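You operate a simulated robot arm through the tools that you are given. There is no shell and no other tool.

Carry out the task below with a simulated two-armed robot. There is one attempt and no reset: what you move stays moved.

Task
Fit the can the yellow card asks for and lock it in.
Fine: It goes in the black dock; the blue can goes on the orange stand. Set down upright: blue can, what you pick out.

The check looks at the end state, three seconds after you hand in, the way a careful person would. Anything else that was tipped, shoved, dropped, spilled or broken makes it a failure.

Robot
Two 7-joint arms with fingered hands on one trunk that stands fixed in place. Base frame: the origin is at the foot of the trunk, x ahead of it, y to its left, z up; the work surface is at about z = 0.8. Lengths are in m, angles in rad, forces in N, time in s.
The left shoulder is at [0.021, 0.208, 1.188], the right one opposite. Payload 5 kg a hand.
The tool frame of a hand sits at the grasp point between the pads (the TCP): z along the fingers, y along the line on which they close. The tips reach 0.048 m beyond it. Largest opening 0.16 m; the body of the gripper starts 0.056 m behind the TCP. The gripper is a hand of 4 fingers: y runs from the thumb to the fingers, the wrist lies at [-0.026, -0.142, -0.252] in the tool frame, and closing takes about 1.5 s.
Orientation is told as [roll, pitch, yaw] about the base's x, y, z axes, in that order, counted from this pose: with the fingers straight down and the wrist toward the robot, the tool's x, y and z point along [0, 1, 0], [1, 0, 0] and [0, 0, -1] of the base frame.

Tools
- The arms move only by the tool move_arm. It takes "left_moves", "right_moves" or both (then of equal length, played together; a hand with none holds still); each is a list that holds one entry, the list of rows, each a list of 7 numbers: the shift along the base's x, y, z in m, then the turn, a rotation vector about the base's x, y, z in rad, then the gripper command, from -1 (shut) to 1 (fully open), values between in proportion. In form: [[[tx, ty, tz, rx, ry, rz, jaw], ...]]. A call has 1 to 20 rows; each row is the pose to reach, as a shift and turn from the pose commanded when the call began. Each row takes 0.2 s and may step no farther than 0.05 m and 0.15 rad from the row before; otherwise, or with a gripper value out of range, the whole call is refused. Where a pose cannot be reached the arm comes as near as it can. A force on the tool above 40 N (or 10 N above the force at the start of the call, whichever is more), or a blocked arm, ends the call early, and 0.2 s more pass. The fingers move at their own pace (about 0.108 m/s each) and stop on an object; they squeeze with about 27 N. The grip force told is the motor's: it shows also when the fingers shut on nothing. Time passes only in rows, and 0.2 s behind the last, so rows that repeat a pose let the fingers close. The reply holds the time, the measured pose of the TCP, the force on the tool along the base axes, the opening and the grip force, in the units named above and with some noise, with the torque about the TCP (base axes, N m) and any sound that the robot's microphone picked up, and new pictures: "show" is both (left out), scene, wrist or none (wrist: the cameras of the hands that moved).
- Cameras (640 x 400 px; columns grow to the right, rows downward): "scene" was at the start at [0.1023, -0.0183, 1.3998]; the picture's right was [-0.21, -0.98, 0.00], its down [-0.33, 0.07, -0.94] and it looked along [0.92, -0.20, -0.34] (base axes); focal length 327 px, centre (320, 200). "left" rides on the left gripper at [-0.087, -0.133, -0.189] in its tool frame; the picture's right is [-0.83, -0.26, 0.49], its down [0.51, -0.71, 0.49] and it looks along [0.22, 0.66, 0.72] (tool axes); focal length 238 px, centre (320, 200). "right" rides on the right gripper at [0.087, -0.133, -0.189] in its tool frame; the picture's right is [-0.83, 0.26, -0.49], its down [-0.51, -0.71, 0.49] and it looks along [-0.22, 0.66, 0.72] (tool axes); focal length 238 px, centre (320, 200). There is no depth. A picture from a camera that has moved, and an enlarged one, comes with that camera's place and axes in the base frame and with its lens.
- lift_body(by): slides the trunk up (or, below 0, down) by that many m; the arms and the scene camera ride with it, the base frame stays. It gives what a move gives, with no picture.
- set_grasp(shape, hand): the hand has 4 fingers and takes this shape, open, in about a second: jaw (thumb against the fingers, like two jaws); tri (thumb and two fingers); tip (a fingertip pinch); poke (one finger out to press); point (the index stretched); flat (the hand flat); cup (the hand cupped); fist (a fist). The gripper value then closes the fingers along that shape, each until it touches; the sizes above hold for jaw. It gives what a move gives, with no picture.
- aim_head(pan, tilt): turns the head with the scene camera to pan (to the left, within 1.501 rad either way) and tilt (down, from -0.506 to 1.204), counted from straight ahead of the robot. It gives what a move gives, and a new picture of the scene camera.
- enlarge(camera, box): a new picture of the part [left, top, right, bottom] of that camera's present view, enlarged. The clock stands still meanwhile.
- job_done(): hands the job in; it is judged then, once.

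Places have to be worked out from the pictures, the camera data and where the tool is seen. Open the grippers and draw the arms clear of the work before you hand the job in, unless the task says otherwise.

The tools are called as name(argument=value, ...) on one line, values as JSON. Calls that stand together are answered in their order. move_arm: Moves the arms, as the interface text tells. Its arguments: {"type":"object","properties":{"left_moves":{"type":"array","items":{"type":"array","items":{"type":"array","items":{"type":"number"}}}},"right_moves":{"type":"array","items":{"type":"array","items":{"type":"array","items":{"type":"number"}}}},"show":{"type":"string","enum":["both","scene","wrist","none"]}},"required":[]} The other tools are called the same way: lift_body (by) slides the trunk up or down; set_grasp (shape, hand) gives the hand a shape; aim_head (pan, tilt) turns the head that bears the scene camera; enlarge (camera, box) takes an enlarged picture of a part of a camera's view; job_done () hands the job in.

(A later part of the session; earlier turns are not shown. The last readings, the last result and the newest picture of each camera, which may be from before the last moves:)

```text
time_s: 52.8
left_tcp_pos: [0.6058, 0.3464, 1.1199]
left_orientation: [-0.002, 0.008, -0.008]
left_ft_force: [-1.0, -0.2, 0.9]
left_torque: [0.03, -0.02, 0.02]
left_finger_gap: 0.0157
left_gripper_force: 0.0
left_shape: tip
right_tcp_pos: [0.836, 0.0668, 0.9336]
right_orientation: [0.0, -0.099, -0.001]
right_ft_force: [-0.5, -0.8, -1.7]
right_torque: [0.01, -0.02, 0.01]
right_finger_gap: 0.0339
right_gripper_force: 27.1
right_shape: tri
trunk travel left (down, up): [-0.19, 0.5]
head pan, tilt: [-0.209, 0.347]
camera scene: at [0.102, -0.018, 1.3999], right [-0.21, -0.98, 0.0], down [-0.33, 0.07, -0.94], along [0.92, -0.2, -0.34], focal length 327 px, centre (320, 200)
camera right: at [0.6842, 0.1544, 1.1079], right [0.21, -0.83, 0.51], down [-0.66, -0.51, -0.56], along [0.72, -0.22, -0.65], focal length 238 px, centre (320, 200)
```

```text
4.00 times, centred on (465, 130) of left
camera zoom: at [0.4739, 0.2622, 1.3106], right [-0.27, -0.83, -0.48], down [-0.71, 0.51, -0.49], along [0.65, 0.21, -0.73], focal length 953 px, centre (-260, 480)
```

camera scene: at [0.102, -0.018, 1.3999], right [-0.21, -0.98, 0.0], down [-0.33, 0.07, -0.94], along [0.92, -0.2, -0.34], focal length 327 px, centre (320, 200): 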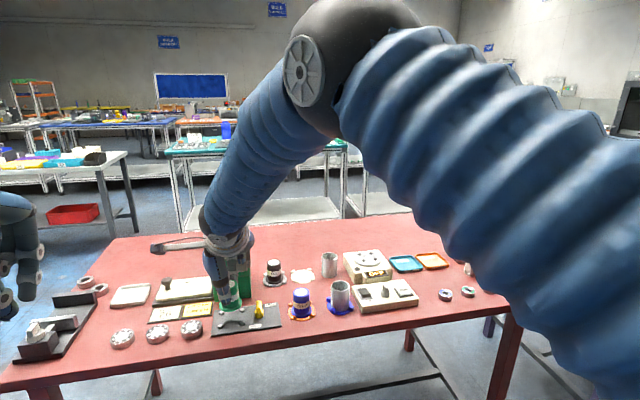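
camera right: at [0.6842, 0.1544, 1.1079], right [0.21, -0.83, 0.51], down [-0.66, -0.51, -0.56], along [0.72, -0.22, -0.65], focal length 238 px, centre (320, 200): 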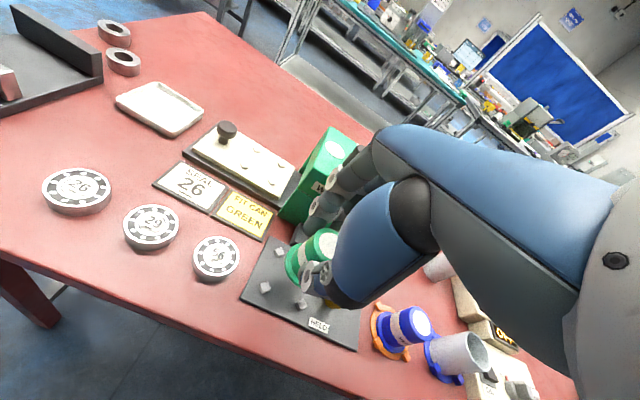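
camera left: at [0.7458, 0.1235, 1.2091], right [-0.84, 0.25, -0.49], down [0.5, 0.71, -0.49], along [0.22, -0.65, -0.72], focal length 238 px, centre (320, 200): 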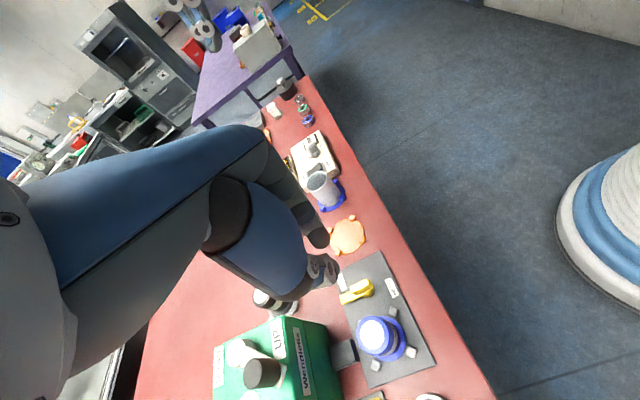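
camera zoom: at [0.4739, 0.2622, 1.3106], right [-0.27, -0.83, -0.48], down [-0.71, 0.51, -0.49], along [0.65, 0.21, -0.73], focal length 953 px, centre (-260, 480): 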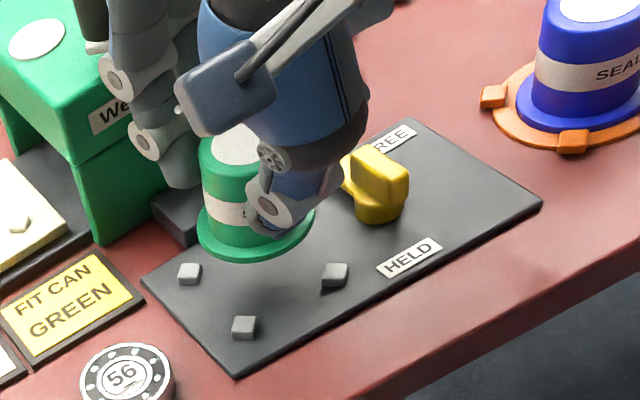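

Solving both views: shift about (+1.5, +1.4) mm and drop ~48 mm to seat in the dock. Applying and lowering part way.

move_arm(right_moves=[[[0.0015, 0.0014, -0.012, 0, 0, 0, -1], [0.0015, 0.0014, -0.025, 0, 0, 0, -1], [0.0015, 0.0014, -0.034, 0, 0, 0, -1], [0.0015, 0.0014, -0.034, 0, 0, 0, -1]]], show="none")

enlarge(camera="scene", box=[200, 285, 270, 340])

enlarge(camera="left", box=[420, 110, 510, 175])

```text
time_s: 53.8
left_tcp_pos: [0.6052, 0.3465, 1.1199]
left_orientation: [-0.002, 0.007, -0.011]
left_ft_force: [-0.1, 0.5, -0.9]
left_torque: [-0.01, -0.01, -0.02]
left_finger_gap: 0.0158
left_gripper_force: 0.1
left_shape: tip
right_tcp_pos: [0.8377, 0.0676, 0.898]
right_orientation: [-0.001, -0.1, 0.0]
right_ft_force: [0.4, 0.4, -1.7]
right_torque: [-0.01, -0.01, -0.01]
right_finger_gap: 0.0337
right_gripper_force: 27.1
right_shape: tri
trunk travel left (down, up): [-0.19, 0.5]
head pan, tilt: [-0.209, 0.347]
```

```text
7.27 times, centred on (235, 312) of scene
camera zoom: at [0.1023, -0.0179, 1.3998], right [-0.21, -0.98, 0.0], down [-0.33, 0.07, -0.94], along [0.92, -0.2, -0.34], focal length 2381 px, centre (938, -618)
```

zoom: 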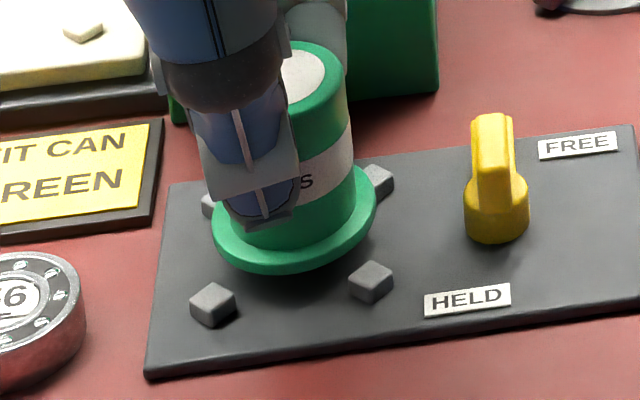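

```text
6.15 times, centred on (465, 142) of left
camera zoom: at [0.4743, 0.2622, 1.3104], right [-0.27, -0.83, -0.48], down [-0.71, 0.51, -0.49], along [0.65, 0.21, -0.73], focal length 1467 px, centre (-572, 554)
```

zoom: 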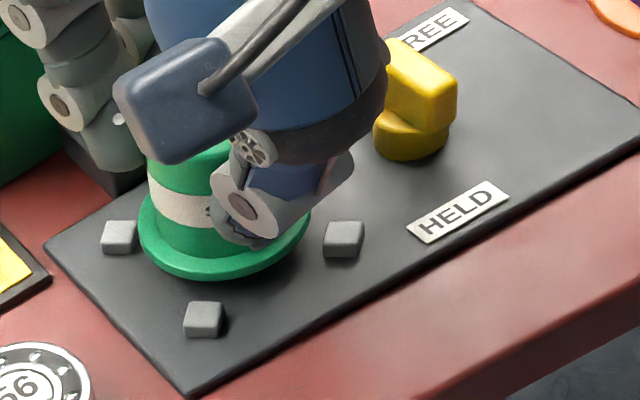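

Very well aligned in both views; only ~13 mm to go. Lowering in small steps to contact.

move_arm(right_moves=[[[0, 0, -0.004, 0, 0, 0, -1], [0, 0, -0.008, 0, 0, 0, -1], [0, 0, -0.01, 0, 0, 0, -1], [0, 0, -0.011, 0, 0, 0, -1], [0, 0, -0.012, 0, 0, 0, -1], [0, 0, -0.013, 0, 0, 0, -1], [0, 0, -0.013, 0, 0, 0, -1]]], show="none")

enlarge(camera="scene", box=[200, 285, 270, 340])

enlarge(camera="left", box=[420, 110, 510, 175])

```text
time_s: 55.4
left_tcp_pos: [0.6064, 0.3465, 1.1203]
left_orientation: [0.0, 0.007, -0.011]
left_ft_force: [0.7, -1.1, -0.9]
left_torque: [0.05, 0.01, 0.0]
left_finger_gap: 0.016
left_gripper_force: 0.0
left_shape: tip
right_tcp_pos: [0.8381, 0.0669, 0.8854]
right_orientation: [0.0, -0.102, 0.002]
right_ft_force: [0.0, 0.0, 4.0]
right_torque: [0.03, 0.09, -0.01]
right_finger_gap: 0.0339
right_gripper_force: 27.0
right_shape: tri
trunk travel left (down, up): [-0.19, 0.5]
head pan, tilt: [-0.209, 0.347]
```

```text
7.27 times, centred on (235, 312) of scene
camera zoom: at [0.102, -0.0179, 1.3999], right [-0.21, -0.98, 0.0], down [-0.33, 0.07, -0.94], along [0.92, -0.2, -0.34], focal length 2381 px, centre (938, -618)
```

zoom: 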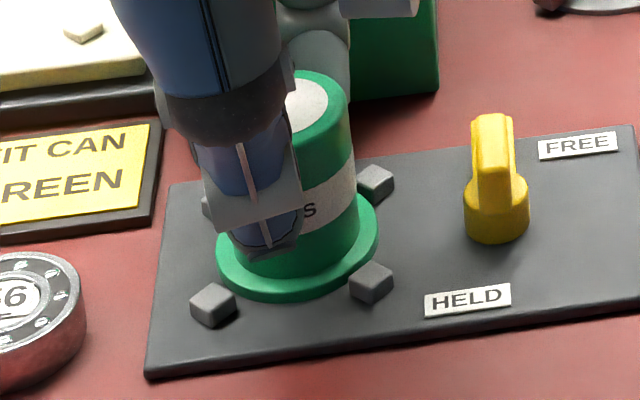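

```text
6.15 times, centred on (465, 142) of left
camera zoom: at [0.474, 0.2622, 1.3105], right [-0.27, -0.83, -0.48], down [-0.71, 0.51, -0.49], along [0.65, 0.21, -0.73], focal length 1467 px, centre (-572, 554)
```

zoom: 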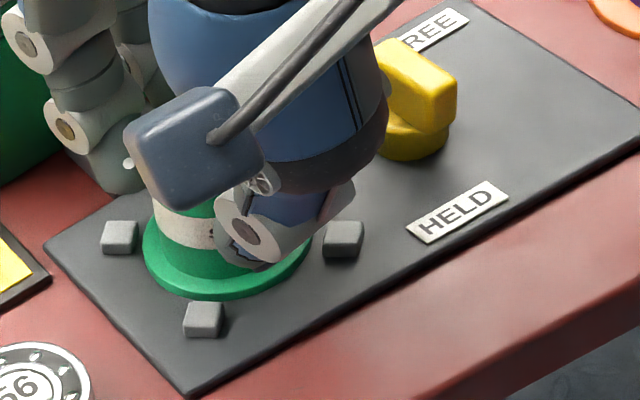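

Beginning contact at the expected height. One mm +y, and 2 mm further down.

move_arm(right_moves=[[[0, 0.0007, -0.001, 0, 0, 0, -1], [0, 0.0007, -0.002, 0, 0, 0, -1], [0, 0.0007, -0.002, 0, 0, 0, -1]]], show="none")

enlarge(camera="scene", box=[200, 285, 270, 340])

enlarge(camera="left", box=[420, 110, 510, 175])

```text
time_s: 56.2
left_tcp_pos: [0.6057, 0.347, 1.1203]
left_orientation: [0.0, 0.007, -0.012]
left_ft_force: [0.2, 0.1, -0.5]
left_torque: [-0.01, -0.01, 0.0]
left_finger_gap: 0.0156
left_gripper_force: 0.1
left_shape: tip
right_tcp_pos: [0.8377, 0.0682, 0.8835]
right_orientation: [0.0, -0.104, 0.002]
right_ft_force: [1.2, -0.8, 13.5]
right_torque: [-0.04, 0.11, 0.01]
right_finger_gap: 0.0343
right_gripper_force: 27.0
right_shape: tri
trunk travel left (down, up): [-0.19, 0.5]
head pan, tilt: [-0.209, 0.347]
```

```text
7.27 times, centred on (235, 312) of scene
camera zoom: at [0.1014, -0.0181, 1.4], right [-0.21, -0.98, 0.0], down [-0.33, 0.07, -0.94], along [0.92, -0.2, -0.34], focal length 2381 px, centre (938, -618)
```

zoom: 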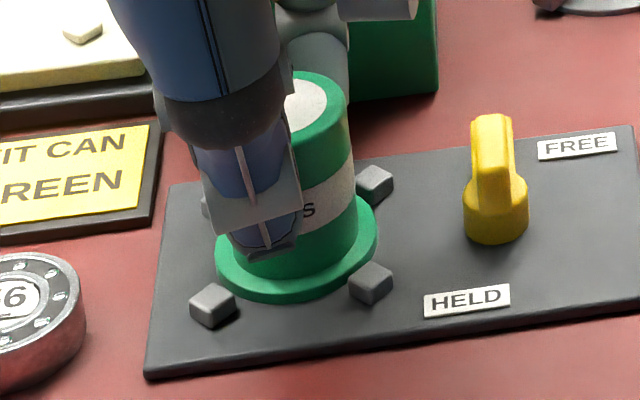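

```text
6.15 times, centred on (465, 142) of left
camera zoom: at [0.4734, 0.2619, 1.3108], right [-0.27, -0.83, -0.48], down [-0.71, 0.51, -0.49], along [0.65, 0.21, -0.73], focal length 1467 px, centre (-572, 554)
```

zoom: 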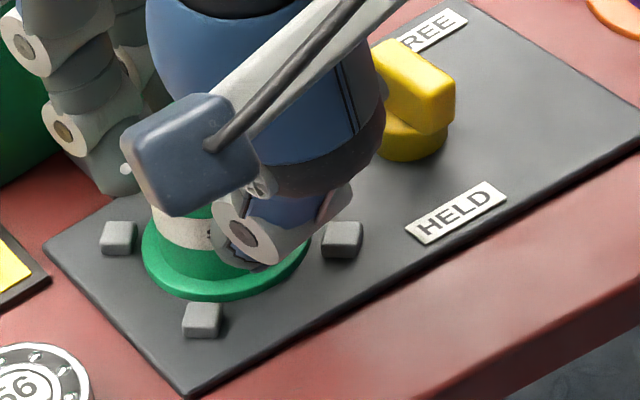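

Seated with vertical contact force. Easing 1 mm and opening slowly to a ~5.6 cm gap (press behind).

move_arm(right_moves=[[[0, 0, 0.0012, 0, 0, 0, -0.9], [0, 0, 0.0012, 0, 0, 0, -0.7], [0, 0, 0.0012, 0, 0, 0, -0.55], [0, 0, 0.0012, 0, 0, 0, -0.4], [0, 0, 0.0012, 0, 0, 0, -0.3], [0, 0, 0.0012, 0, 0, 0, -0.3]]], show="none")

enlarge(camera="scene", box=[200, 285, 270, 340])

enlarge(camera="left", box=[420, 110, 510, 175])

```text
time_s: 57.6
left_tcp_pos: [0.6062, 0.3454, 1.1196]
left_orientation: [-0.001, 0.008, -0.01]
left_ft_force: [0.5, -0.4, -0.8]
left_torque: [-0.01, 0.0, -0.01]
left_finger_gap: 0.0156
left_gripper_force: 0.1
left_shape: tip
right_tcp_pos: [0.8378, 0.0673, 0.8831]
right_orientation: [0.001, -0.098, 0.0]
right_ft_force: [0.3, 0.7, 0.4]
right_torque: [-0.01, -0.02, 0.01]
right_finger_gap: 0.0554
right_gripper_force: 0.0
right_shape: tri
trunk travel left (down, up): [-0.19, 0.5]
head pan, tilt: [-0.209, 0.347]
```

```text
7.27 times, centred on (235, 312) of scene
camera zoom: at [0.1023, -0.0179, 1.3998], right [-0.21, -0.98, 0.0], down [-0.33, 0.07, -0.94], along [0.92, -0.2, -0.34], focal length 2381 px, centre (938, -618)
```

zoom: 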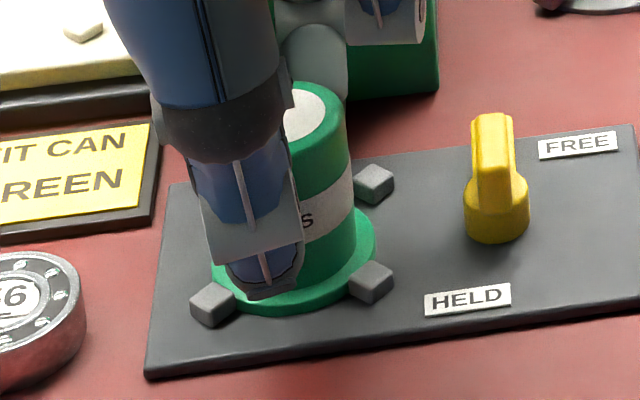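

```text
6.15 times, centred on (465, 142) of left
camera zoom: at [0.4743, 0.2622, 1.3103], right [-0.27, -0.83, -0.48], down [-0.71, 0.51, -0.49], along [0.65, 0.21, -0.73], focal length 1467 px, centre (-572, 554)
```

zoom: 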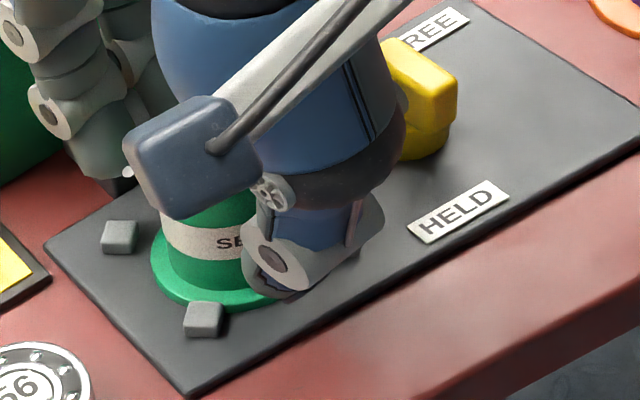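

The can shifted slightly toward the near lugs on release, still within them. Lifting the hand clear for a full look.

move_arm(right_moves=[[[0, 0, 0.01, 0, 0, 0, -0.3], [0, 0, 0.04, 0, 0, 0, -0.3], [0, 0, 0.08, 0, 0, 0, -0.3], [0, 0, 0.12, 0, 0.05, 0, -0.3], [-0.01, -0.03, 0.16, 0, 0.1, 0, -0.3], [-0.02, -0.075, 0.17, 0, 0.1, 0, -0.3], [-0.03, -0.12, 0.18, 0, 0.1, 0, -0.3]]], show="none")

enlarge(camera="scene", box=[200, 285, 270, 340])

enlarge(camera="left", box=[420, 110, 510, 175])

enlarge(camera="right", box=[120, 150, 300, 290])

```text
refused: row 5 steps farther than a row can; nothing moved
```

```text
7.27 times, centred on (235, 312) of scene
camera zoom: at [0.1023, -0.0179, 1.3998], right [-0.21, -0.98, 0.0], down [-0.33, 0.07, -0.94], along [0.92, -0.2, -0.34], focal length 2381 px, centre (938, -618)
```

zoom: 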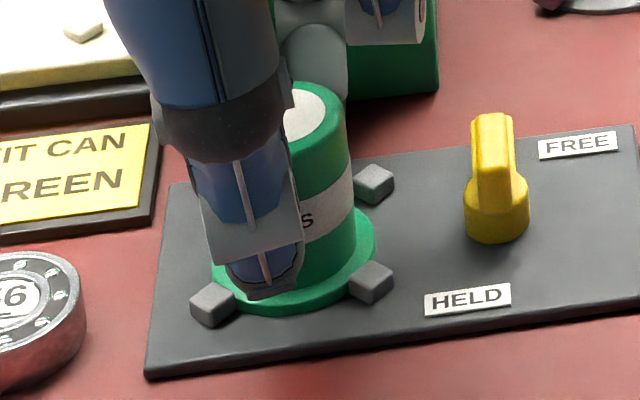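

```text
6.15 times, centred on (465, 142) of left
camera zoom: at [0.4743, 0.2622, 1.3103], right [-0.27, -0.83, -0.48], down [-0.71, 0.51, -0.49], along [0.65, 0.21, -0.73], focal length 1467 px, centre (-572, 554)
```

zoom: 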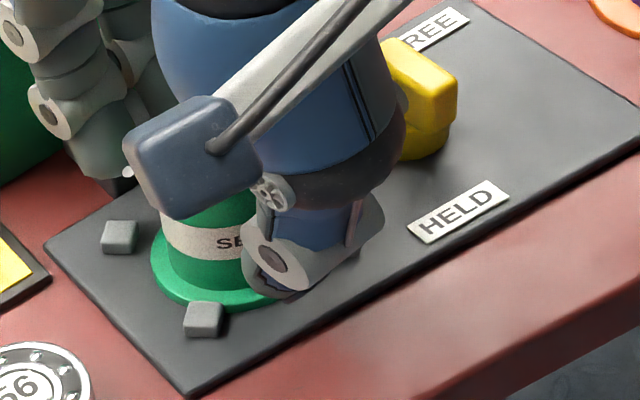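

```text
2.86 times, centred on (210, 220) of right
camera zoom: at [0.6851, 0.1562, 1.0586], right [0.21, -0.83, 0.51], down [-0.66, -0.51, -0.56], along [0.72, -0.22, -0.65], focal length 681 px, centre (634, 143)
```

zoom: 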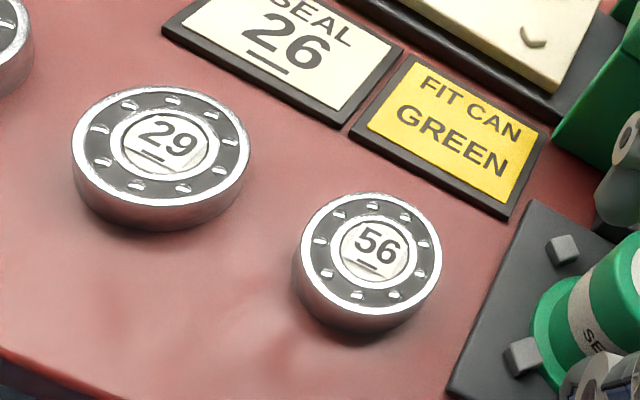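

Resending with permitted step sizes.

move_arm(right_moves=[[[0, 0, 0.01, 0, 0, 0, -0.3], [0, 0, 0.04, 0, 0, 0, -0.3], [0, 0, 0.08, 0, 0, 0, -0.3], [0, 0, 0.12, 0, 0.05, 0, -0.3], [-0.005, -0.02, 0.15, 0, 0.1, 0, -0.3], [-0.015, -0.06, 0.165, 0, 0.1, 0, -0.3], [-0.025, -0.1, 0.175, 0, 0.1, 0, -0.3]]], show="none")

enlarge(camera="scene", box=[200, 285, 270, 340])

enlarge(camera="left", box=[420, 110, 510, 175])

enlarge(camera="right", box=[120, 150, 300, 290])

```text
time_s: 59.2
left_tcp_pos: [0.6059, 0.3452, 1.1201]
left_orientation: [-0.001, 0.008, -0.01]
left_ft_force: [0.4, -1.2, -0.6]
left_torque: [0.11, -0.03, 0.06]
left_finger_gap: 0.0161
left_gripper_force: 0.0
left_shape: tip
right_tcp_pos: [0.8127, -0.0335, 1.0584]
right_orientation: [0.003, 0.0, 0.0]
right_ft_force: [-1.0, 0.5, -0.5]
right_torque: [-0.01, -0.08, -0.01]
right_finger_gap: 0.0556
right_gripper_force: 0.1
right_shape: tri
trunk travel left (down, up): [-0.19, 0.5]
head pan, tilt: [-0.209, 0.347]
```

```text
7.27 times, centred on (235, 312) of scene
camera zoom: at [0.1019, -0.0193, 1.3999], right [-0.21, -0.98, 0.0], down [-0.33, 0.07, -0.94], along [0.92, -0.19, -0.34], focal length 2381 px, centre (938, -618)
```

zoom: 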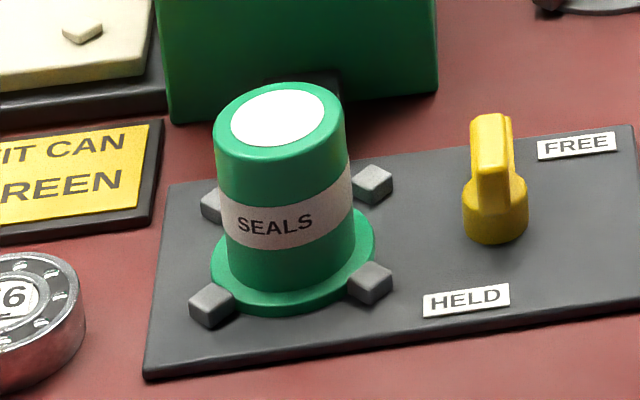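

```text
6.15 times, centred on (465, 142) of left
camera zoom: at [0.4736, 0.2609, 1.3109], right [-0.27, -0.83, -0.49], down [-0.71, 0.51, -0.49], along [0.65, 0.21, -0.73], focal length 1467 px, centre (-572, 554)
```

zoom: 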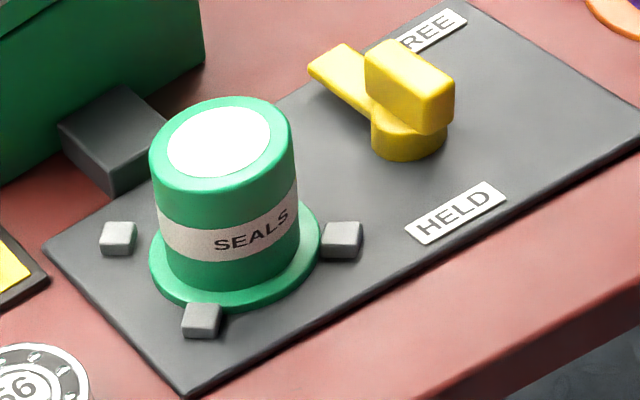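

```text
2.86 times, centred on (210, 220) of right
camera zoom: at [0.6785, 0.0545, 1.2481], right [0.26, -0.83, 0.48], down [-0.71, -0.51, -0.49], along [0.66, -0.22, -0.72], focal length 681 px, centre (634, 143)
```

zoom: 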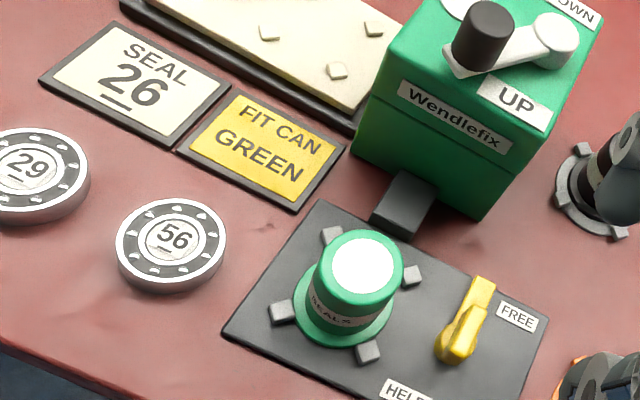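

The green can stands upright in the dock within all four lugs. Now I'll retract the right arm to its side while bringing the left hand back over the lever with its yaw at -90°, ready to pinch the fin.

move_arm(left_moves=[[[0.02, -0.03, 0, 0, 0, -0.06, -0.8], [0.04, -0.07, 0, 0, 0, -0.16, -0.8], [0.06, -0.11, 0, 0, 0, -0.3, -0.8], [0.08, -0.15, 0, 0, 0, -0.44, -0.8], [0.1, -0.19, 0, 0, 0, -0.58, -0.8], [0.12, -0.22, 0, 0, 0, -0.72, -0.8], [0.14, -0.25, 0, 0, 0, -0.86, -0.8], [0.16, -0.28, 0, 0, 0, -1.0, -0.8], [0.18, -0.305, -0.01, 0, 0, -1.14, -0.8], [0.2, -0.33, -0.02, 0, 0, -1.28, -0.8], [0.22, -0.35, -0.04, 0, 0, -1.41, -0.8], [0.225, -0.355, -0.06, 0, 0, -1.51, -0.8], [0.23, -0.36, -0.08, 0, 0, -1.56, -0.8], [0.23, -0.36, -0.08, 0, 0, -1.56, -0.8]]], right_moves=[[[-0.005, -0.04, 0.02, 0, 0, 0, -0.3], [-0.01, -0.085, 0.04, 0, 0, 0, -0.3], [-0.02, -0.13, 0.055, 0, 0, 0, -0.3], [-0.025, -0.175, 0.07, 0, 0, 0, -0.3], [-0.03, -0.22, 0.08, 0, 0, 0, 0], [-0.035, -0.265, 0.09, 0, 0, 0, 0], [-0.04, -0.31, 0.1, 0, 0, 0, 0], [-0.05, -0.345, 0.11, 0, 0, 0, 0], [-0.05, -0.345, 0.11, 0, 0, 0, 0], [-0.05, -0.345, 0.11, 0, 0, 0, 0], [-0.05, -0.345, 0.11, 0, 0, 0, 0], [-0.05, -0.345, 0.11, 0, 0, 0, 0], [-0.05, -0.345, 0.11, 0, 0, 0, 0], [-0.05, -0.345, 0.11, 0, 0, 0, 0]]], show="both")

enlarge(camera="right", box=[0, 60, 200, 220])

enlarge(camera="scene", box=[190, 230, 300, 335])

```text
time_s: 62.2
left_tcp_pos: [0.8373, -0.014, 1.039]
left_orientation: [-0.001, -0.004, -1.562]
left_ft_force: [-0.8, 0.6, -0.1]
left_torque: [-0.06, -0.06, 0.03]
left_finger_gap: 0.0159
left_gripper_force: 0.0
left_shape: tip
right_tcp_pos: [0.7607, -0.376, 1.1685]
right_orientation: [0.0, -0.002, 0.001]
right_ft_force: [-0.8, 0.3, 0.9]
right_torque: [-0.1, -0.03, -0.02]
right_finger_gap: 0.0797
right_gripper_force: 0.0
right_shape: tri
trunk travel left (down, up): [-0.19, 0.5]
head pan, tilt: [-0.209, 0.347]
camera scene: at [0.1013, -0.0173, 1.4], right [-0.21, -0.98, 0.0], down [-0.33, 0.07, -0.94], along [0.92, -0.2, -0.34], focal length 327 px, centre (320, 200)
camera right: at [0.628, -0.2883, 1.3593], right [0.26, -0.83, 0.49], down [-0.71, -0.51, -0.49], along [0.66, -0.22, -0.72], focal length 238 px, centre (320, 200)
camera left: at [0.7479, 0.1211, 1.2282], right [-0.84, 0.25, -0.49], down [0.5, 0.71, -0.49], along [0.22, -0.65, -0.72], focal length 238 px, centre (320, 200)
```

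scene: 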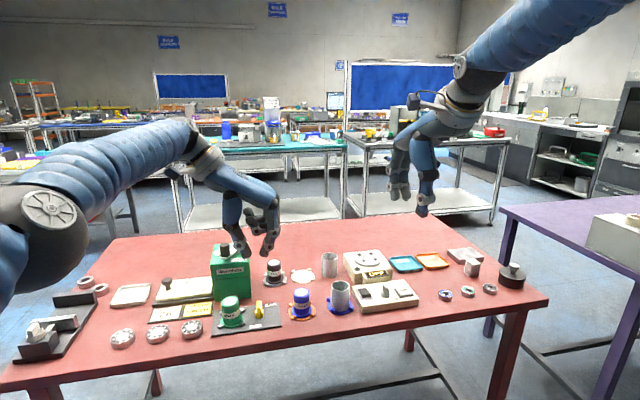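
right: 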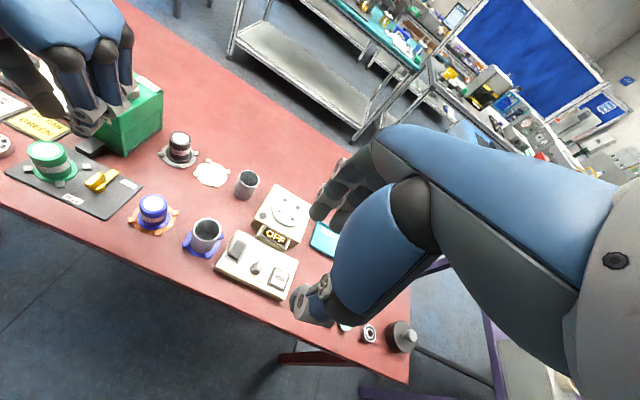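
left: 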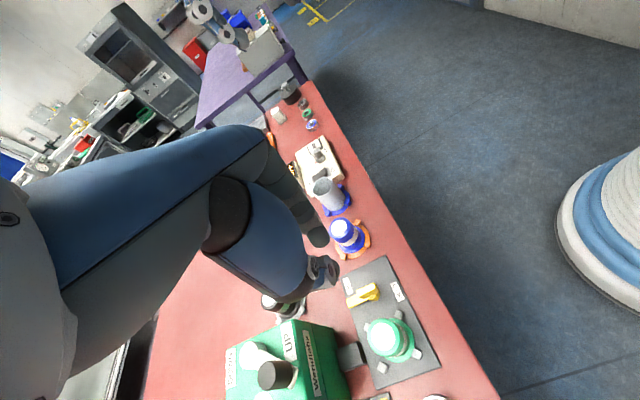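

```text
2.50 times, centred on (100, 140) of right
camera zoom: at [0.628, -0.2883, 1.3593], right [0.26, -0.83, 0.49], down [-0.71, -0.51, -0.49], along [0.66, -0.22, -0.72], focal length 596 px, centre (870, 350)
```

zoom: 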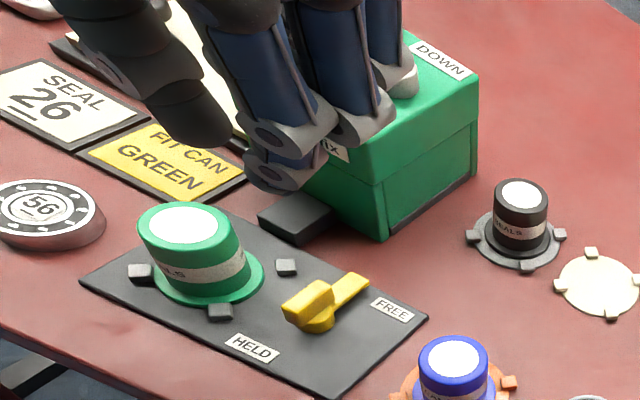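

```text
3.81 times, centred on (245, 282) of scene
camera zoom: at [0.1013, -0.0173, 1.4], right [-0.21, -0.98, 0.0], down [-0.33, 0.07, -0.94], along [0.92, -0.2, -0.34], focal length 1247 px, centre (606, -114)
```

zoom: 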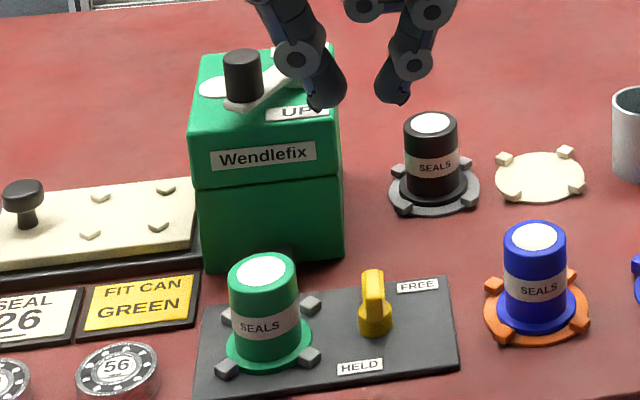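

The left hand is above the lever. To keep the thumb clear of the green can while descending, I'll tilt the hand 0.2 rad so its upper part leans toward -y, with the tips over the fin, and descend partway.

move_arm(left_moves=[[[0, -0.003, -0.01, 0.07, 0, 0, -0.8], [0.001, -0.006, -0.03, 0.14, 0, 0, -0.8], [0.001, -0.0075, -0.06, 0.2, 0, 0, -0.8], [0.001, -0.0075, -0.1, 0.2, 0, 0, -0.8], [0.001, -0.0075, -0.1, 0.2, 0, 0, -0.8]]], show="none")

enlarge(camera="right", box=[10, 90, 150, 210])

enlarge(camera="scene", box=[200, 250, 300, 335])

```text
time_s: 63.4
left_tcp_pos: [0.8296, -0.0207, 0.9408]
left_orientation: [0.003, 0.202, -1.56]
left_ft_force: [-0.7, -0.7, 0.8]
left_torque: [0.05, -0.04, -0.01]
left_finger_gap: 0.0158
left_gripper_force: 0.1
left_shape: tip
left hand out of reach, approached as far as the arm can: row 1, 2, 3, 4, 5
right_tcp_pos: [0.7628, -0.3783, 1.1697]
right_orientation: [-0.001, 0.001, 0.001]
right_ft_force: [0.5, -0.6, 0.1]
right_torque: [0.03, -0.01, -0.01]
right_finger_gap: 0.0797
right_gripper_force: 0.1
right_shape: tri
trunk travel left (down, up): [-0.19, 0.5]
head pan, tilt: [-0.209, 0.347]
```

```text
3.33 times, centred on (80, 150) of right
camera zoom: at [0.6284, -0.2906, 1.3583], right [0.26, -0.83, 0.49], down [-0.71, -0.51, -0.49], along [0.66, -0.22, -0.72], focal length 794 px, centre (1120, 367)
```

zoom: 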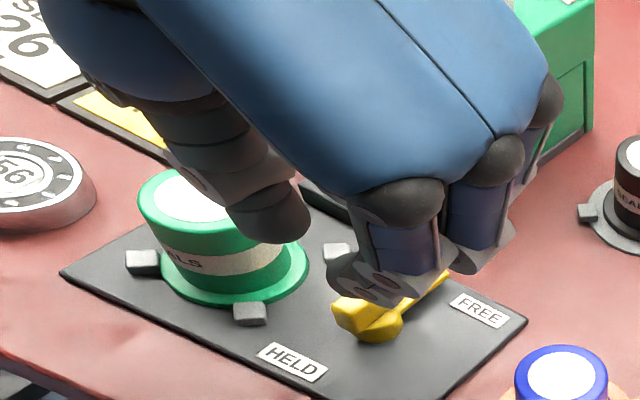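

```text
4.71 times, centred on (250, 292) of scene
camera zoom: at [0.1018, -0.019, 1.3999], right [-0.21, -0.98, 0.0], down [-0.33, 0.07, -0.94], along [0.92, -0.2, -0.34], focal length 1541 px, centre (649, -235)
```

zoom: 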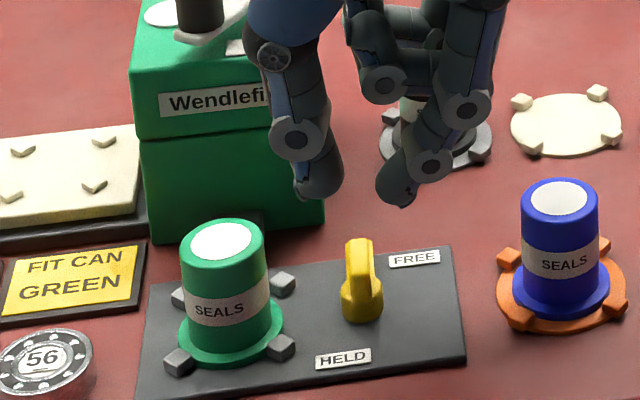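

The tilt costs some reach (8 mm short in x). Easing the yaw by 0.1 rad will regain it; I'll also shift +2 mm in y and go down to just above the fin.

move_arm(left_moves=[[[0.0, 0.002, 0, 0, 0, 0.1, -0.8], [0.0, 0.002, -0.02, 0, 0, 0.1, -0.8], [0.0, 0.002, -0.03, 0, 0, 0.1, -0.8], [0.0, 0.002, -0.03, 0, 0, 0.1, -0.8]]], show="none")

enlarge(camera="right", box=[10, 90, 150, 210])

enlarge(camera="scene", box=[215, 265, 295, 335])

```text
time_s: 64.4
left_tcp_pos: [0.829, -0.0183, 0.9101]
left_orientation: [0.003, 0.201, -1.461]
left_ft_force: [0.1, -0.1, 0.3]
left_torque: [0.0, 0.02, -0.01]
left_finger_gap: 0.0157
left_gripper_force: 0.1
left_shape: tip
right_tcp_pos: [0.7639, -0.3779, 1.1684]
right_orientation: [0.0, 0.002, -0.001]
right_ft_force: [-0.5, 0.0, -0.2]
right_torque: [0.03, 0.0, -0.01]
right_finger_gap: 0.0796
right_gripper_force: 0.1
right_shape: tri
trunk travel left (down, up): [-0.19, 0.5]
head pan, tilt: [-0.209, 0.347]
```

```text
3.33 times, centred on (80, 150) of right
camera zoom: at [0.6296, -0.2899, 1.3577], right [0.26, -0.83, 0.49], down [-0.71, -0.51, -0.49], along [0.66, -0.22, -0.72], focal length 794 px, centre (1120, 367)
```

zoom: 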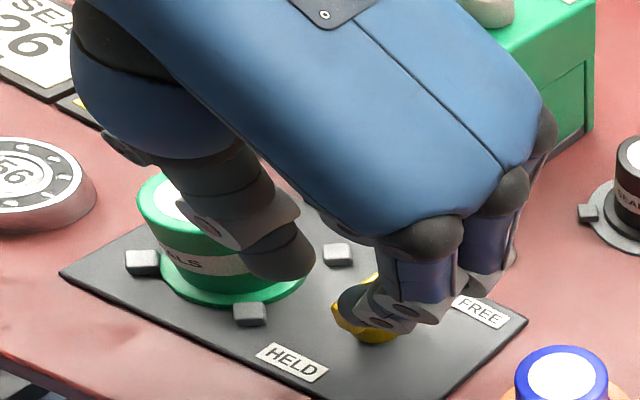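

```text
5.71 times, centred on (255, 300) of scene
camera zoom: at [0.1029, -0.0186, 1.3998], right [-0.21, -0.98, 0.0], down [-0.33, 0.07, -0.94], along [0.92, -0.2, -0.34], focal length 1871 px, centre (691, -371)
```

zoom: 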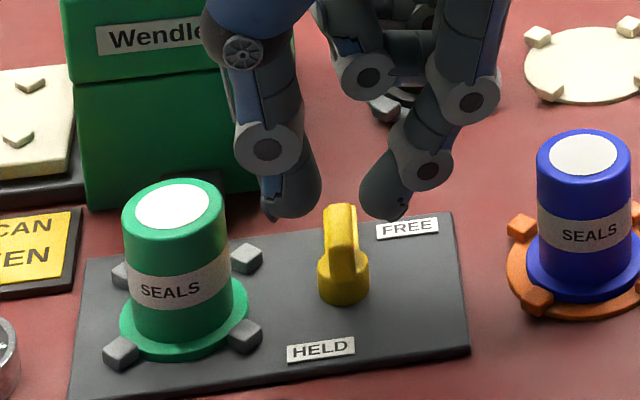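

The tips straddle the fin, and the thumb joint will pass beside the can. Descending with +6 mm x.

move_arm(left_moves=[[[0.004, 0.0005, -0.008, 0, 0, 0, -0.8], [0.006, 0.0005, -0.016, 0, 0, 0, -0.8], [0.006, 0.0005, -0.024, 0, 0, 0, -0.8], [0.006, 0.0005, -0.032, 0, 0, 0, -0.8], [0.006, 0.0005, -0.032, 0, 0, 0, -0.8]]], show="none")

enlarge(camera="right", box=[10, 90, 150, 210])

enlarge(camera="scene", box=[215, 265, 295, 335])

```text
time_s: 65.6
left_tcp_pos: [0.8333, -0.0176, 0.8791]
left_orientation: [0.002, 0.2, -1.461]
left_ft_force: [-0.5, 1.0, -0.8]
left_torque: [-0.02, -0.01, 0.0]
left_finger_gap: 0.0159
left_gripper_force: 0.0
left_shape: tip
right_tcp_pos: [0.7623, -0.3776, 1.1683]
right_orientation: [0.001, -0.001, 0.0]
right_ft_force: [0.2, 0.4, 0.5]
right_torque: [-0.02, 0.0, 0.0]
right_finger_gap: 0.0795
right_gripper_force: 0.1
right_shape: tri
trunk travel left (down, up): [-0.19, 0.5]
head pan, tilt: [-0.209, 0.347]
```

```text
3.33 times, centred on (80, 150) of right
camera zoom: at [0.6291, -0.2897, 1.3581], right [0.26, -0.83, 0.49], down [-0.71, -0.51, -0.49], along [0.66, -0.22, -0.72], focal length 794 px, centre (1120, 367)
```

zoom: 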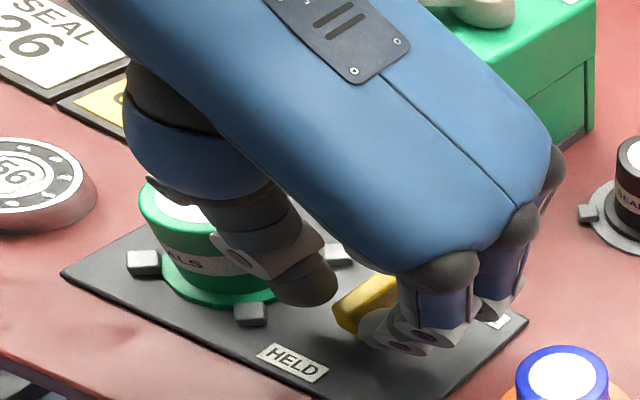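

```text
5.71 times, centred on (255, 300) of scene
camera zoom: at [0.1024, -0.0184, 1.3998], right [-0.21, -0.98, 0.0], down [-0.33, 0.07, -0.94], along [0.92, -0.2, -0.34], focal length 1871 px, centre (691, -371)
```

zoom: 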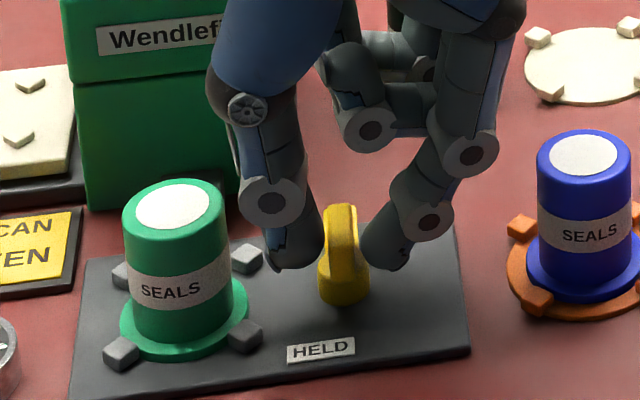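

The pinch straddles the fin with no contact. I'll take the tilt out about the pinch point while partly closing (so the curled fingers later clear the can), then clamp.

move_arm(left_moves=[[[-0.0003, 0.003, 0.0006, -0.066, -0.0066, 0, -0.83], [-0.0006, 0.006, 0.0013, -0.133, -0.0133, 0, -0.86], [-0.0009, 0.0088, 0.002, -0.199, -0.02, 0, -0.86], [-0.0009, 0.0088, 0.002, -0.199, -0.02, 0, -0.86]]], show="none")

enlarge(camera="right", box=[10, 90, 150, 210])

enlarge(camera="scene", box=[215, 265, 295, 335])

```text
time_s: 66.6
left_tcp_pos: [0.8346, -0.0089, 0.8816]
left_orientation: [0.001, -0.001, -1.46]
left_ft_force: [0.2, -0.4, -0.3]
left_torque: [0.05, -0.01, 0.0]
left_finger_gap: 0.0113
left_gripper_force: 0.1
left_shape: tip
right_tcp_pos: [0.7627, -0.3779, 1.1667]
right_orientation: [-0.002, 0.0, -0.001]
right_ft_force: [0.1, -0.5, 0.5]
right_torque: [0.02, -0.01, 0.04]
right_finger_gap: 0.0793
right_gripper_force: 0.0
right_shape: tri
trunk travel left (down, up): [-0.19, 0.5]
head pan, tilt: [-0.209, 0.347]
```

```text
3.33 times, centred on (80, 150) of right
camera zoom: at [0.6292, -0.2905, 1.3578], right [0.26, -0.83, 0.49], down [-0.71, -0.51, -0.49], along [0.66, -0.22, -0.72], focal length 794 px, centre (1120, 367)
```

zoom: 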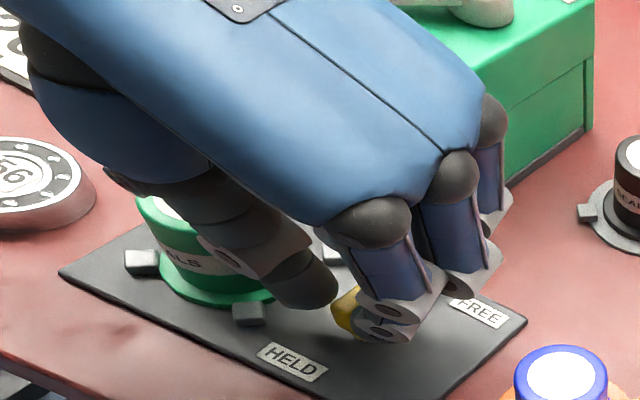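

```text
5.71 times, centred on (255, 300) of scene
camera zoom: at [0.1025, -0.0189, 1.3998], right [-0.21, -0.98, 0.0], down [-0.33, 0.07, -0.94], along [0.92, -0.2, -0.34], focal length 1871 px, centre (691, -371)
```

zoom: 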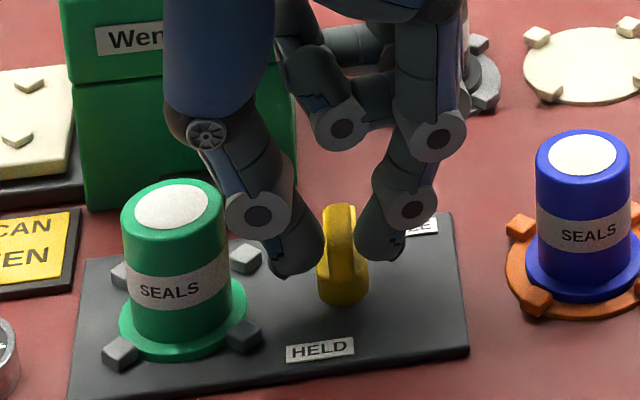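

Still contact-free. Lowering 3 mm and clamping.

move_arm(left_moves=[[[0.001, 0.001, -0.003, 0, 0, 0, -0.9], [0.001, 0.001, -0.003, 0, 0, 0, -1], [0.001, 0.001, -0.003, 0, 0, 0, -1], [0.001, 0.001, -0.003, 0, 0, 0, -1]]], show="none")

enlarge(camera="scene", box=[215, 265, 295, 335])

```text
time_s: 67.6
left_tcp_pos: [0.8358, -0.0082, 0.8773]
left_orientation: [-0.001, -0.001, -1.461]
left_ft_force: [0.4, -2.3, 1.2]
left_torque: [-0.14, -0.02, 0.05]
left_finger_gap: 0.0065
left_gripper_force: 27.1
left_shape: tip
right_tcp_pos: [0.7621, -0.3779, 1.1677]
right_orientation: [0.0, 0.001, 0.0]
right_ft_force: [0.0, 1.2, 0.5]
right_torque: [0.0, -0.01, 0.0]
right_finger_gap: 0.0798
right_gripper_force: 0.0
right_shape: tri
trunk travel left (down, up): [-0.19, 0.5]
head pan, tilt: [-0.209, 0.347]
```

```text
5.71 times, centred on (255, 300) of scene
camera zoom: at [0.1024, -0.0185, 1.3998], right [-0.21, -0.98, 0.0], down [-0.33, 0.07, -0.94], along [0.92, -0.2, -0.34], focal length 1871 px, centre (691, -371)
```

zoom: 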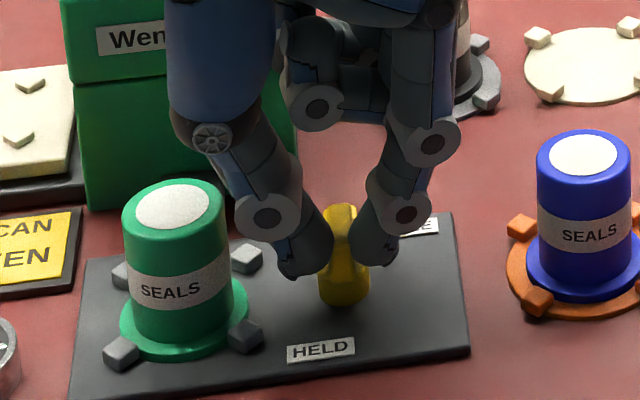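

Clamped firmly with little side force. Twisting counter-clockwise (toward HELD) around the pivot at about (0.840,-0.009), first ~0.75 rad.

move_arm(left_moves=[[[0, -0.0007, 0, 0, 0, 0.15, -1], [0, -0.0013, 0, 0, 0, 0.3, -1], [0.0001, -0.0019, 0, 0, 0, 0.45, -1], [0.0003, -0.0025, 0, 0, 0, 0.6, -1], [0.0006, -0.003, 0, 0, 0, 0.75, -1], [0.0006, -0.003, 0, 0, 0, 0.75, -1]]], show="none")

enlarge(camera="right", box=[30, 110, 150, 210])

enlarge(camera="scene", box=[215, 265, 295, 335])

```text
time_s: 69.0
left_tcp_pos: [0.835, -0.0135, 0.8768]
left_orientation: [-0.004, 0.001, -0.709]
left_ft_force: [-2.3, -16.0, 0.7]
left_torque: [-0.67, -0.01, -0.16]
left_finger_gap: 0.0063
left_gripper_force: 26.9
left_shape: tip
right_tcp_pos: [0.7625, -0.3773, 1.1677]
right_orientation: [0.0, 0.0, -0.002]
right_ft_force: [0.2, -0.7, 0.1]
right_torque: [-0.02, -0.02, -0.03]
right_finger_gap: 0.0794
right_gripper_force: 0.0
right_shape: tri
trunk travel left (down, up): [-0.19, 0.5]
head pan, tilt: [-0.209, 0.347]
```

```text
4.00 times, centred on (90, 160) of right
camera zoom: at [0.6287, -0.2909, 1.358], right [0.26, -0.83, 0.49], down [-0.71, -0.51, -0.49], along [0.66, -0.22, -0.72], focal length 953 px, centre (1240, 360)
```

zoom: 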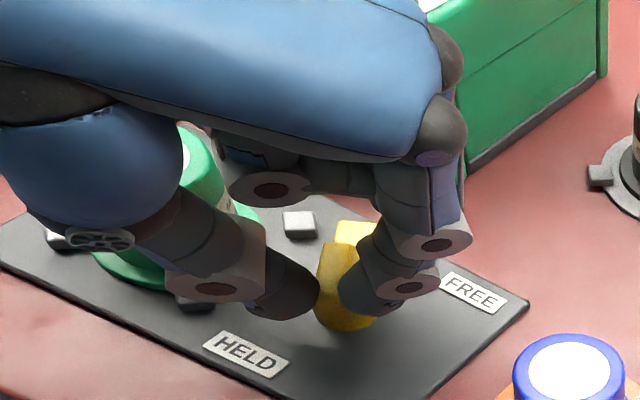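

```text
5.71 times, centred on (255, 300) of scene
camera zoom: at [0.1022, -0.0194, 1.3998], right [-0.21, -0.98, 0.0], down [-0.33, 0.07, -0.94], along [0.92, -0.2, -0.34], focal length 1871 px, centre (691, -371)
```

zoom: 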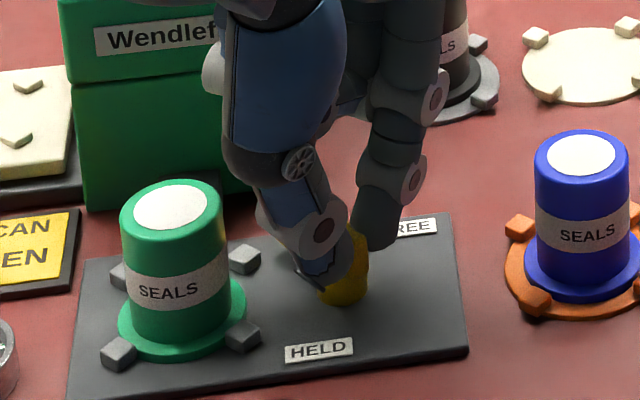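

The lever is turning; -16 N in y suggests following 3 mm toward -y. Continuing the twist.

move_arm(left_moves=[[[0.0, -0.003, 0, 0, 0, 0.0, -1], [0.0004, -0.0036, 0, 0, 0, 0.13, -1], [0.0008, -0.004, 0, 0, 0, 0.26, -1], [0.0013, -0.0044, 0, 0, 0, 0.39, -1], [0.0018, -0.0046, 0, 0, 0, 0.52, -1], [0.0018, -0.0046, 0, 0, 0, 0.52, -1]]], show="none")

enlarge(camera="right", box=[30, 110, 150, 210])

enlarge(camera="scene", box=[215, 265, 295, 335])

```text
time_s: 70.4
left_tcp_pos: [0.8377, -0.0175, 0.877]
left_orientation: [0.0, -0.002, -0.191]
left_ft_force: [5.3, -18.7, -1.4]
left_torque: [-0.68, -0.28, -0.16]
left_finger_gap: 0.0065
left_gripper_force: 27.5
left_shape: tip
right_tcp_pos: [0.7628, -0.3784, 1.1695]
right_orientation: [0.0, 0.0, 0.001]
right_ft_force: [-0.3, 1.1, 0.8]
right_torque: [-0.06, 0.02, 0.02]
right_finger_gap: 0.0798
right_gripper_force: 0.0
right_shape: tri
trunk travel left (down, up): [-0.19, 0.5]
head pan, tilt: [-0.209, 0.347]
```

```text
4.00 times, centred on (90, 160) of right
camera zoom: at [0.6295, -0.291, 1.3577], right [0.26, -0.83, 0.49], down [-0.71, -0.51, -0.49], along [0.66, -0.22, -0.72], focal length 953 px, centre (1240, 360)
```

zoom: 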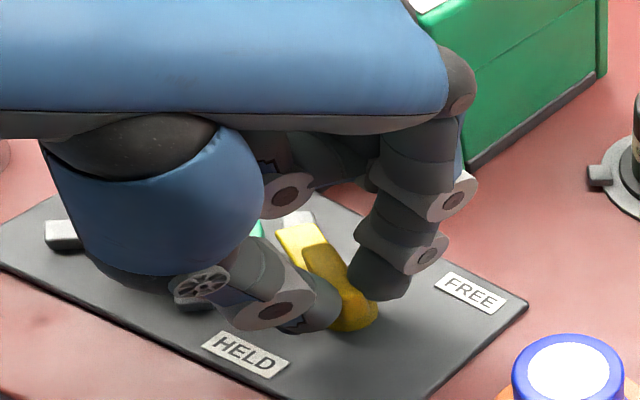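

```text
5.71 times, centred on (255, 300) of scene
camera zoom: at [0.1029, -0.0196, 1.3997], right [-0.21, -0.98, 0.0], down [-0.33, 0.07, -0.94], along [0.92, -0.2, -0.34], focal length 1871 px, centre (691, -371)
```

zoom: 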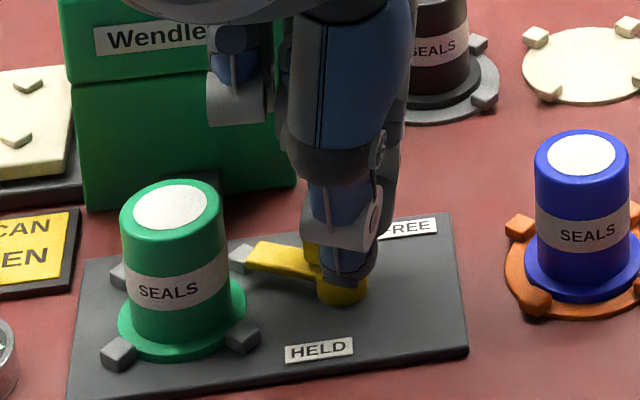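

The arm is about 20° short of the can. I'll follow -3 mm in y and complete the rotation in small steps.

move_arm(left_moves=[[[0.0, -0.003, 0, 0, 0, 0.0, -1], [0.0004, -0.003, 0, 0, 0, 0.08, -1], [0.0006, -0.003, 0, 0, 0, 0.16, -1], [0.0008, -0.003, 0, 0, 0, 0.22, -1], [0.0008, -0.003, 0, 0, 0, 0.22, -1]]], show="none")

enlarge(camera="right", box=[30, 110, 150, 210])

enlarge(camera="scene", box=[215, 265, 295, 335])

```text
time_s: 71.6
left_tcp_pos: [0.8388, -0.0188, 0.8771]
left_orientation: [0.0, 0.0, 0.029]
left_ft_force: [9.4, -10.5, 0.3]
left_torque: [-0.39, -0.49, -0.15]
left_finger_gap: 0.0063
left_gripper_force: 27.9
left_shape: tip
right_tcp_pos: [0.7621, -0.3777, 1.1669]
right_orientation: [0.001, 0.002, 0.0]
right_ft_force: [-0.6, -0.6, 0.7]
right_torque: [-0.01, -0.02, 0.02]
right_finger_gap: 0.0795
right_gripper_force: 0.0
right_shape: tri
trunk travel left (down, up): [-0.19, 0.5]
head pan, tilt: [-0.209, 0.347]
```

```text
4.00 times, centred on (90, 160) of right
camera zoom: at [0.6298, -0.2904, 1.3576], right [0.26, -0.83, 0.49], down [-0.71, -0.51, -0.49], along [0.66, -0.22, -0.72], focal length 953 px, centre (1240, 360)
```

zoom: 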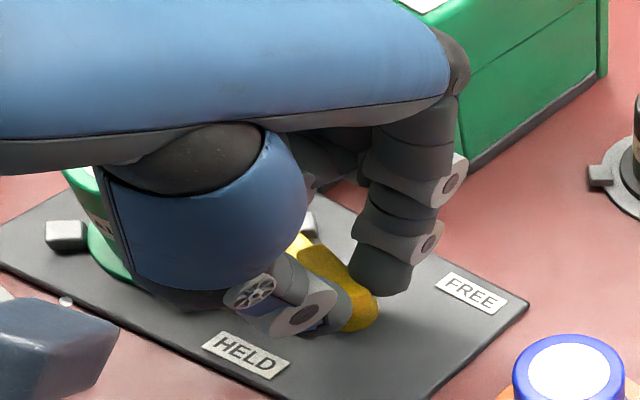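

```text
5.71 times, centred on (255, 300) of scene
camera zoom: at [0.1032, -0.0191, 1.3997], right [-0.21, -0.98, 0.0], down [-0.33, 0.07, -0.94], along [0.92, -0.2, -0.34], focal length 1871 px, centre (691, -371)
```

zoom: 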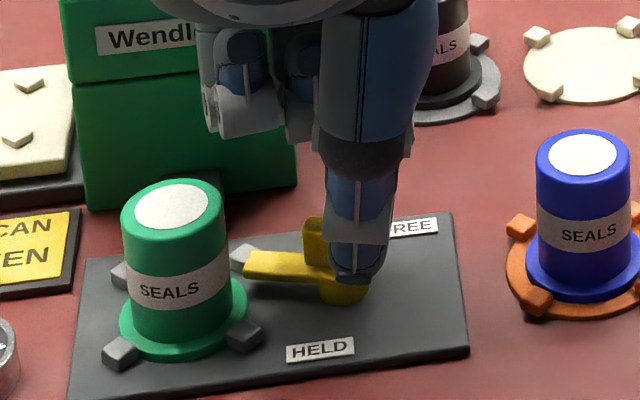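

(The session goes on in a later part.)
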